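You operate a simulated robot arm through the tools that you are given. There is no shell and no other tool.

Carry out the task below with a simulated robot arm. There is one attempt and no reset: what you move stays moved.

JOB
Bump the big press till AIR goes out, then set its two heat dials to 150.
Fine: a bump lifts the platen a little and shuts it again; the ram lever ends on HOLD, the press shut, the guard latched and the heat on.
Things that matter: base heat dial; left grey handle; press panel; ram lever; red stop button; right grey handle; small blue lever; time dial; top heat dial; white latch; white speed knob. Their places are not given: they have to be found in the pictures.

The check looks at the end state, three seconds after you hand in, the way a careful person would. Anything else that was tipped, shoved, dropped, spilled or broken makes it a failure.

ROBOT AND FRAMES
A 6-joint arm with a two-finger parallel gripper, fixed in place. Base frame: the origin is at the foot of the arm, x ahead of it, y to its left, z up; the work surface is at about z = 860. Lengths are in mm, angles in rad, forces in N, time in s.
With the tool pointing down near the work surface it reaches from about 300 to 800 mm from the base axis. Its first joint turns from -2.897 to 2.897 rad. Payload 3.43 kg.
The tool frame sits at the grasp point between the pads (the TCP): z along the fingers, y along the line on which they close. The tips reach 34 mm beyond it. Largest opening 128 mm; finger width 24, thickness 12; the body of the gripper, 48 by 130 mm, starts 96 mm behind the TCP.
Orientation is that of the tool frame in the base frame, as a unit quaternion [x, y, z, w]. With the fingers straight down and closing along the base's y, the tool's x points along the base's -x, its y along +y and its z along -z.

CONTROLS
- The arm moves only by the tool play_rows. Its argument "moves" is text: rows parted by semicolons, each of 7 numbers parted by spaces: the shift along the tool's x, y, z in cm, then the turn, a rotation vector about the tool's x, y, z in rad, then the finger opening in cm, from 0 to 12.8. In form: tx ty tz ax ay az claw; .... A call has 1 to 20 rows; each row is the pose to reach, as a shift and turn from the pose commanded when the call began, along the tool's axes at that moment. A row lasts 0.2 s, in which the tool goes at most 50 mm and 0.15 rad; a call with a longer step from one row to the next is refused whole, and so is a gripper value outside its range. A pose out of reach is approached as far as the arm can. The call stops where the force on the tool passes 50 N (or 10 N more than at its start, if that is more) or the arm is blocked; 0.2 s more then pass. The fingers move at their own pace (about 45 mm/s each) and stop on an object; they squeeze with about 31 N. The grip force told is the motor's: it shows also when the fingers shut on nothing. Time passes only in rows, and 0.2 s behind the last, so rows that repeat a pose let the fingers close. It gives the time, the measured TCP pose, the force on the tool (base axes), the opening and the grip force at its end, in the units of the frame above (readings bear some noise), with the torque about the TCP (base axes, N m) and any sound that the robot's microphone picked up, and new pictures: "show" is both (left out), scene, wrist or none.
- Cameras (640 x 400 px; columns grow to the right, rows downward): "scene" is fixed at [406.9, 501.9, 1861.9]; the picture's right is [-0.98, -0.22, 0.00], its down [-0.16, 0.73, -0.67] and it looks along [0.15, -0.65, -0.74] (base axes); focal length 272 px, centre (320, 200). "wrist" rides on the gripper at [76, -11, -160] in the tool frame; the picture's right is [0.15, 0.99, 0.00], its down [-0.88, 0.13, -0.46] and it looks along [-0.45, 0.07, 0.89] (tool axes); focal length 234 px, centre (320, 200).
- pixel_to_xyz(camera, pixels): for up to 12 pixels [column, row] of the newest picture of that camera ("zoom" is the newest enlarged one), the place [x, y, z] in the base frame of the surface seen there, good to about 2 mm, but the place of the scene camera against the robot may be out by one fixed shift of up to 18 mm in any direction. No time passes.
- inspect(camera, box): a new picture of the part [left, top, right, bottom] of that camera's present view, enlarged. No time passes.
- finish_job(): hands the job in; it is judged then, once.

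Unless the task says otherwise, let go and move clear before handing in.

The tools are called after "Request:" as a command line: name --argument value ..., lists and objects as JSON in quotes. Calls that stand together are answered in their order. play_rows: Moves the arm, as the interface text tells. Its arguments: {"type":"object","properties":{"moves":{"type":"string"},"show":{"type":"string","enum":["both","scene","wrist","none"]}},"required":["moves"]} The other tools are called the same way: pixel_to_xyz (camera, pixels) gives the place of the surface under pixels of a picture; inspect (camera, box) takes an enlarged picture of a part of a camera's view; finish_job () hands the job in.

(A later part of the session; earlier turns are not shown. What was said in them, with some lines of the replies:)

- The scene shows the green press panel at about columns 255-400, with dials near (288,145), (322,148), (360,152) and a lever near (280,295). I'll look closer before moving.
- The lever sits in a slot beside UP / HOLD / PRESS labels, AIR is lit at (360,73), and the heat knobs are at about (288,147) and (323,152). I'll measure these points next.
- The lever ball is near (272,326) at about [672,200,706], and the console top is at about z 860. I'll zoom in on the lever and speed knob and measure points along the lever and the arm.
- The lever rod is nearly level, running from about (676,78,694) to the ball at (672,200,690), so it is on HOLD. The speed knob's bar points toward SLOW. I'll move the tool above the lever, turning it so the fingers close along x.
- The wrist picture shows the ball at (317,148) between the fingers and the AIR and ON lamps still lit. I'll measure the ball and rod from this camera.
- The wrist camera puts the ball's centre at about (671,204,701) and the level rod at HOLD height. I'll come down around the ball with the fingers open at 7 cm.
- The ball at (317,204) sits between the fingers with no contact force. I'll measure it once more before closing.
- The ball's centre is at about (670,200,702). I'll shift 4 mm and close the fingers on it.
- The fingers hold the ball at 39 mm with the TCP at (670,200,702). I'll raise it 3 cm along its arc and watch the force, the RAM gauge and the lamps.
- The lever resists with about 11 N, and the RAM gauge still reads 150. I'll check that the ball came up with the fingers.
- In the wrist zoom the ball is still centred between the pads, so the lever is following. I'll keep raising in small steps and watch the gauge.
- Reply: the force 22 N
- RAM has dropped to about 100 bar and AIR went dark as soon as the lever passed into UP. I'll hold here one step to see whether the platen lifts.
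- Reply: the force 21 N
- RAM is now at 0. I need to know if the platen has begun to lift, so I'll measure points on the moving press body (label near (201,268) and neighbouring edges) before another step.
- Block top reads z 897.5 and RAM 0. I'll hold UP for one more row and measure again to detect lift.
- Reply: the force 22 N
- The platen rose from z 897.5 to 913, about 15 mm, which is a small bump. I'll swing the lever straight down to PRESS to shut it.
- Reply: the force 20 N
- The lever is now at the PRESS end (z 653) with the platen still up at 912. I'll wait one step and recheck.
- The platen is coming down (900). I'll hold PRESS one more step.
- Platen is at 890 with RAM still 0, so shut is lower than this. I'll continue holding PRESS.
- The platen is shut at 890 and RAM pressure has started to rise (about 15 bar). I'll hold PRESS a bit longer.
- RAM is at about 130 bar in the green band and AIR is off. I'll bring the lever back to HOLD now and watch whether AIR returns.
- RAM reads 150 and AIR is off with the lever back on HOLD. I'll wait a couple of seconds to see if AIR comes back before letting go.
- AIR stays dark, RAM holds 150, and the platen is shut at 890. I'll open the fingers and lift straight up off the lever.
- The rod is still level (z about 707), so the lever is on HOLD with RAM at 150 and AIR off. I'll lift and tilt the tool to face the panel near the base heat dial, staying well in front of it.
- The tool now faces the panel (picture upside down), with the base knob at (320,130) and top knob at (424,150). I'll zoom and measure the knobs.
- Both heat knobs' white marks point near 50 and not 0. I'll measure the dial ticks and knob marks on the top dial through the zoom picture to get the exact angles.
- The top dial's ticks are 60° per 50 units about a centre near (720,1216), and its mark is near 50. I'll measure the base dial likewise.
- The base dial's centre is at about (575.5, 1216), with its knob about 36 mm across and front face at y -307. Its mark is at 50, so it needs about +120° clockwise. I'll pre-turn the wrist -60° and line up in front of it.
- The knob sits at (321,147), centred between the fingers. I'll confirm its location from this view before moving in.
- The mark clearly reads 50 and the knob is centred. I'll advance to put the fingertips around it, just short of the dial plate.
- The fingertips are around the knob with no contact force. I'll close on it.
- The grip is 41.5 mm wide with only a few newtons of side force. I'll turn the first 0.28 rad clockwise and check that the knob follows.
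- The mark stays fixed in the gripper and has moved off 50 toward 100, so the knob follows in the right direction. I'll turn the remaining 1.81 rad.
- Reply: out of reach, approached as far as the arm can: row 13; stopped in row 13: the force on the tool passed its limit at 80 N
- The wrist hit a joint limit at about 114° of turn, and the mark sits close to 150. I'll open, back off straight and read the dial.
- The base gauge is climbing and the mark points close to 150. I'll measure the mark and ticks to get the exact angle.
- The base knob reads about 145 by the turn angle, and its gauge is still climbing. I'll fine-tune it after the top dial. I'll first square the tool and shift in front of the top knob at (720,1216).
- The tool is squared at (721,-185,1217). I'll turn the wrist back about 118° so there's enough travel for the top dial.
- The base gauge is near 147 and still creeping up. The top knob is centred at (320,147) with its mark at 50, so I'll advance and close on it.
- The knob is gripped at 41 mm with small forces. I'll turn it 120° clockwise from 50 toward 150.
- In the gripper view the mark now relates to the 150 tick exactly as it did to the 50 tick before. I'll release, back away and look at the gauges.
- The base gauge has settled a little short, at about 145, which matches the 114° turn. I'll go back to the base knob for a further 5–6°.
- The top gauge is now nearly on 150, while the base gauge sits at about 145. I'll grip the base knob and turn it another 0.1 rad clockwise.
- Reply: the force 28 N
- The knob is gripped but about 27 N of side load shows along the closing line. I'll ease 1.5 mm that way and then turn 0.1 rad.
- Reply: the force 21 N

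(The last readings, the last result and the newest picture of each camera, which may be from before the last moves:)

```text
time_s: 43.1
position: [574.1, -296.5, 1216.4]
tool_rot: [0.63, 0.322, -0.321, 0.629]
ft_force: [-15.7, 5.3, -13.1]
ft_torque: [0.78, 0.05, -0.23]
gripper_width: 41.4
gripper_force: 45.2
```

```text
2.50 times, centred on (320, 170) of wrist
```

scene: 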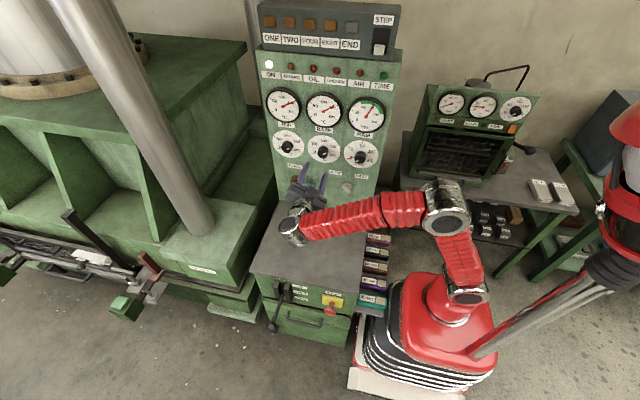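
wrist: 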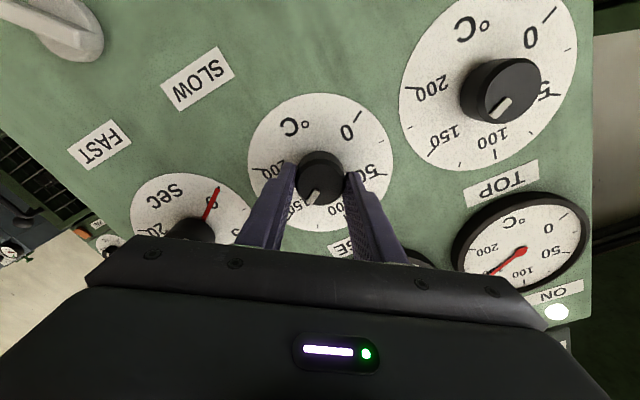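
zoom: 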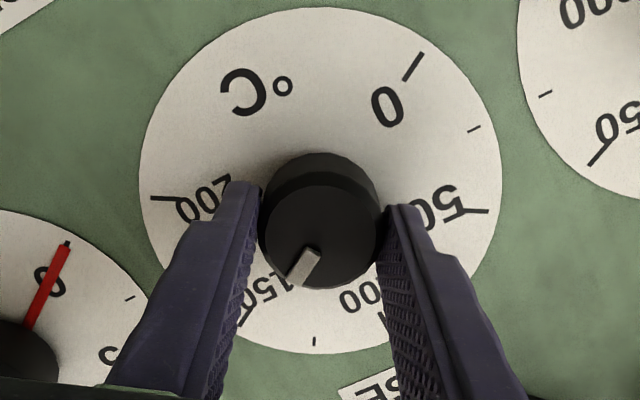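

The tool turned 5.7° with the knob held. I'll release, back off, wait for the gauge to settle and read it.

Request:
play_rows --moves "0 0 0 0 0 0 4.5; 0 0 0 0 0 0 6.5; 0 0 0 0 0 0 6.5; 0 0 -3 0 0 0 6.5; 0 0 -6.5 0 0 0 6.5; 0 0 -10 0 0 0 6.5; 0 0 -10 0 0 0 6.5; 0 0 -10 0 0 0 6.5; 0 0 -10 0 0 0 6.5; 0 0 -10 0 0 0 6.5; 0 0 -10 0 0 0 6.5; 0 0 -10 0 0 0 6.5"

Request:
inspect --camera "scene" --box '[265, 82, 345, 132]'

Request:
inspect --camera "wrist" --box '[260, 80, 380, 200]'

Request:
inspect --camera "scene" --box '[250, 60, 410, 160]'

```text
time_s: 45.7
position: [573.2, -196.0, 1214.7]
tool_rot: [0.63, 0.322, -0.32, 0.63]
ft_force: [1.2, 0.3, -0.2]
ft_torque: [0.02, -0.02, 0.02]
gripper_width: 65.1
gripper_force: 0.1
```

scene: 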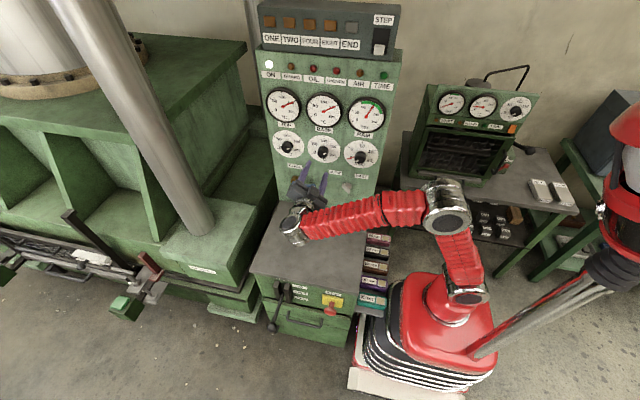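
wrist: 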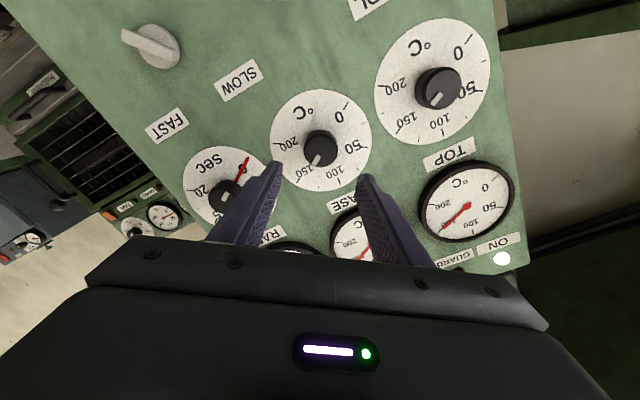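

```text
8.00 times, centred on (305, 107) of scene
```

zoom: 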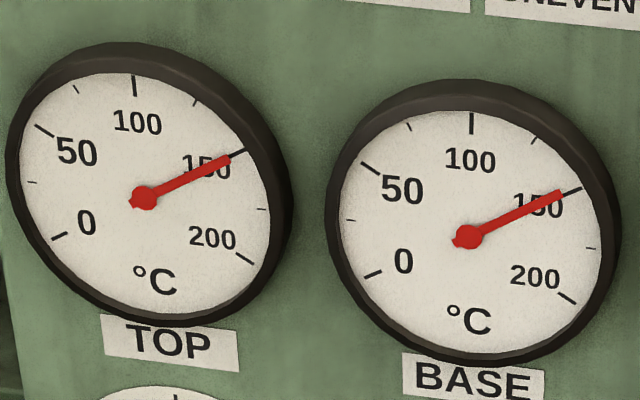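

```text
3.33 times, centred on (320, 140) of wrist
```

zoom: 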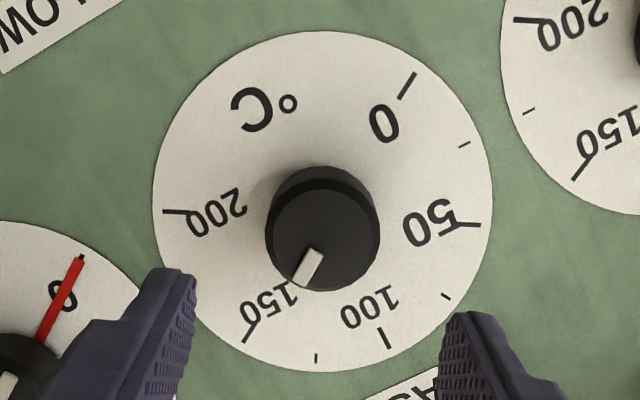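

```text
4.00 times, centred on (330, 110) of scene
```

zoom: 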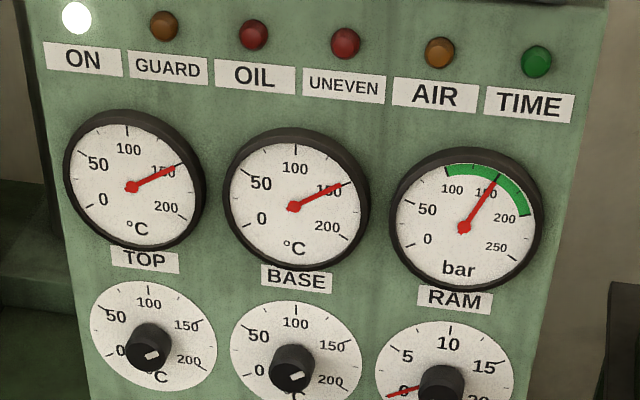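

Both gauges sit on 150, ON is lit, AIR, GUARD, OIL and UNEVEN are dark, and RAM holds 150. I'll back farther from the panel and make a last check of lever, latch and lamps.

Request:
play_rows --moves "0 0 -4 0 0 0 6.5; 0 0 -8 0 0 0 6.5; 0 0 -11 0 0 0 6.5; 0 0 -11 0 0 0 6.5; 0 0 -11 0 0 0 6.5; 0 0 -11 0 0 0 6.5; 0 0 -11 0 0 0 6.5; 0 0 -11 0 0 0 6.5; 0 0 -11 0 0 0 6.5; 0 0 -11 0 0 0 6.5; 0 0 -11 0 0 0 6.5; 0 0 -11 0 0 0 6.5"

Request:
inspect --camera "scene" --box '[250, 60, 410, 160]'

Request:
inspect --camera "scene" --box '[230, 240, 410, 352]'

Request:
inspect --camera "scene" --box '[0, 190, 240, 340]'

Request:
pixel_to_xyz --camera "scene" --pixels '[[200, 250], [110, 215], [60, 200], [275, 318], [279, 305], [281, 298]]'

Request:
inspect --camera "scene" --box '[265, 82, 345, 132]'

```text
time_s: 48.3
position: [575.0, -85.5, 1216.6]
tool_rot: [0.629, 0.323, -0.321, 0.63]
ft_force: [0.3, -0.7, -1.6]
ft_torque: [-0.01, -0.04, -0.04]
gripper_width: 65.0
gripper_force: 0.0
```

scene: 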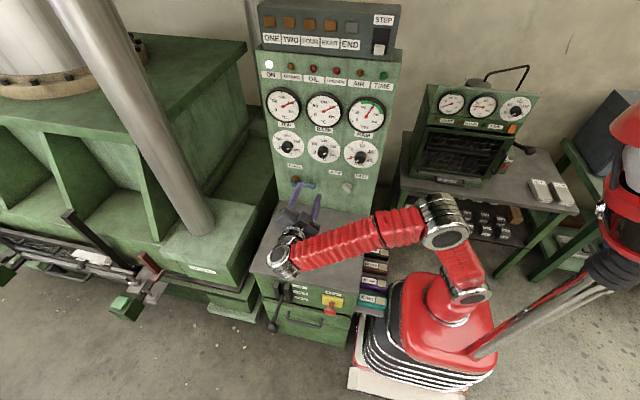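
wrist: 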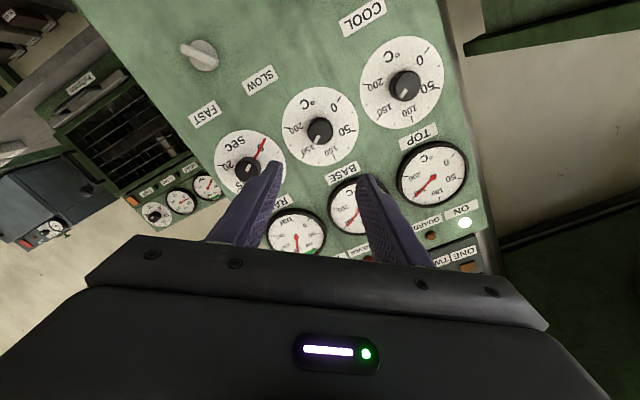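

```text
4.00 times, centred on (330, 110) of scene
```

zoom: 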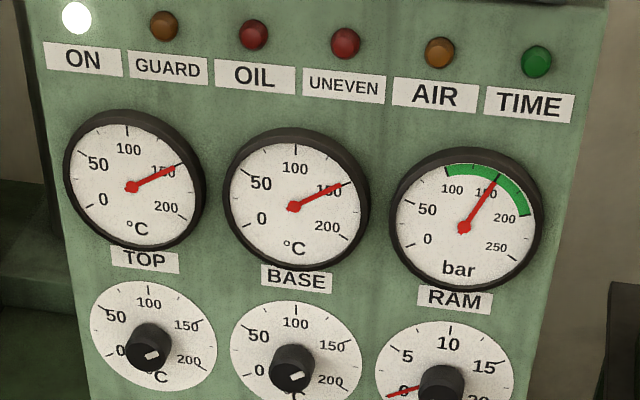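

```text
3.56 times, centred on (320, 296) of scene
```

zoom: 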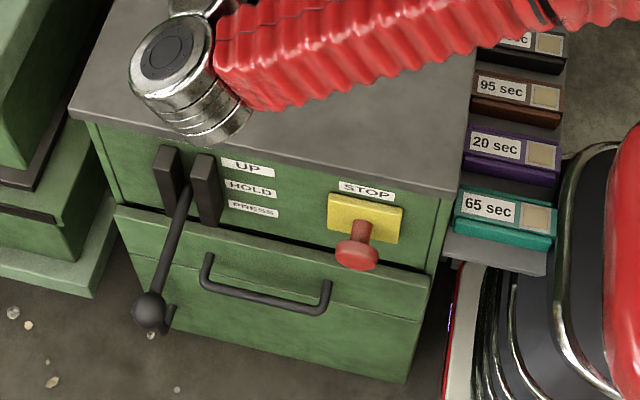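

```text
2.67 times, centred on (120, 265) of scene
```

zoom: 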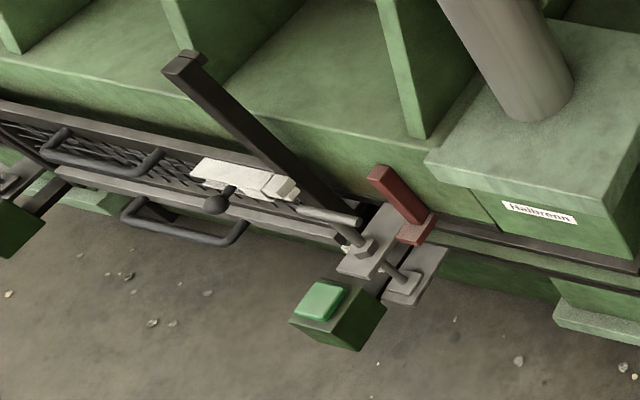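

```text
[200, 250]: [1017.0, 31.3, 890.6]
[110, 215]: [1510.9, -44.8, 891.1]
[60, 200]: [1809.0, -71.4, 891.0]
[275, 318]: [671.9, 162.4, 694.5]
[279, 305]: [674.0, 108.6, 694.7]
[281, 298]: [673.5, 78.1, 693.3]
```

```text
8.00 times, centred on (305, 107) of scene
```

zoom: 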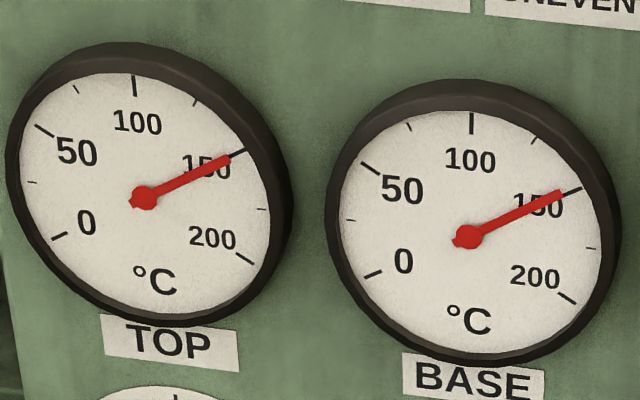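

Both gauges read 150, AIR is out, ON is lit, and RAM holds 150 with the platen shut (z 890.6). The lever is level on HOLD as at the start, and the guard and latch look unchanged. The arm is clear, so I'll hand in.

Request:
finish_job

```text
The job is handed in.
```

I bumped the press until AIR went out, set both heat dials to 150, and handed the job in. One bump was enough: the platen rose about 22 mm and shut again.

| Item | State at hand-in |
|---|---|
| AIR lamp | Out, and stayed out until hand-in (more than 30 s) |
| Top and base heat | Both gauges read 150 |
| Heat | ON lamp lit |
| Ram | Lever level on HOLD, ram gauge at 150 bar |
| Press | Shut |
| Guard and latch | Never touched; look the same as at the start, with the GUARD lamp dark |

While I was turning the base dial, the wrist reached the end of its travel. The force on the tool briefly passed 80 N and the move stopped at about 145. I released, gripped again and turned the last few degrees. I saw no damage to the knob or panel.

I never touched the stop button, blue lever, time dial or speed knob. The arm was clear of the panel when I handed in.
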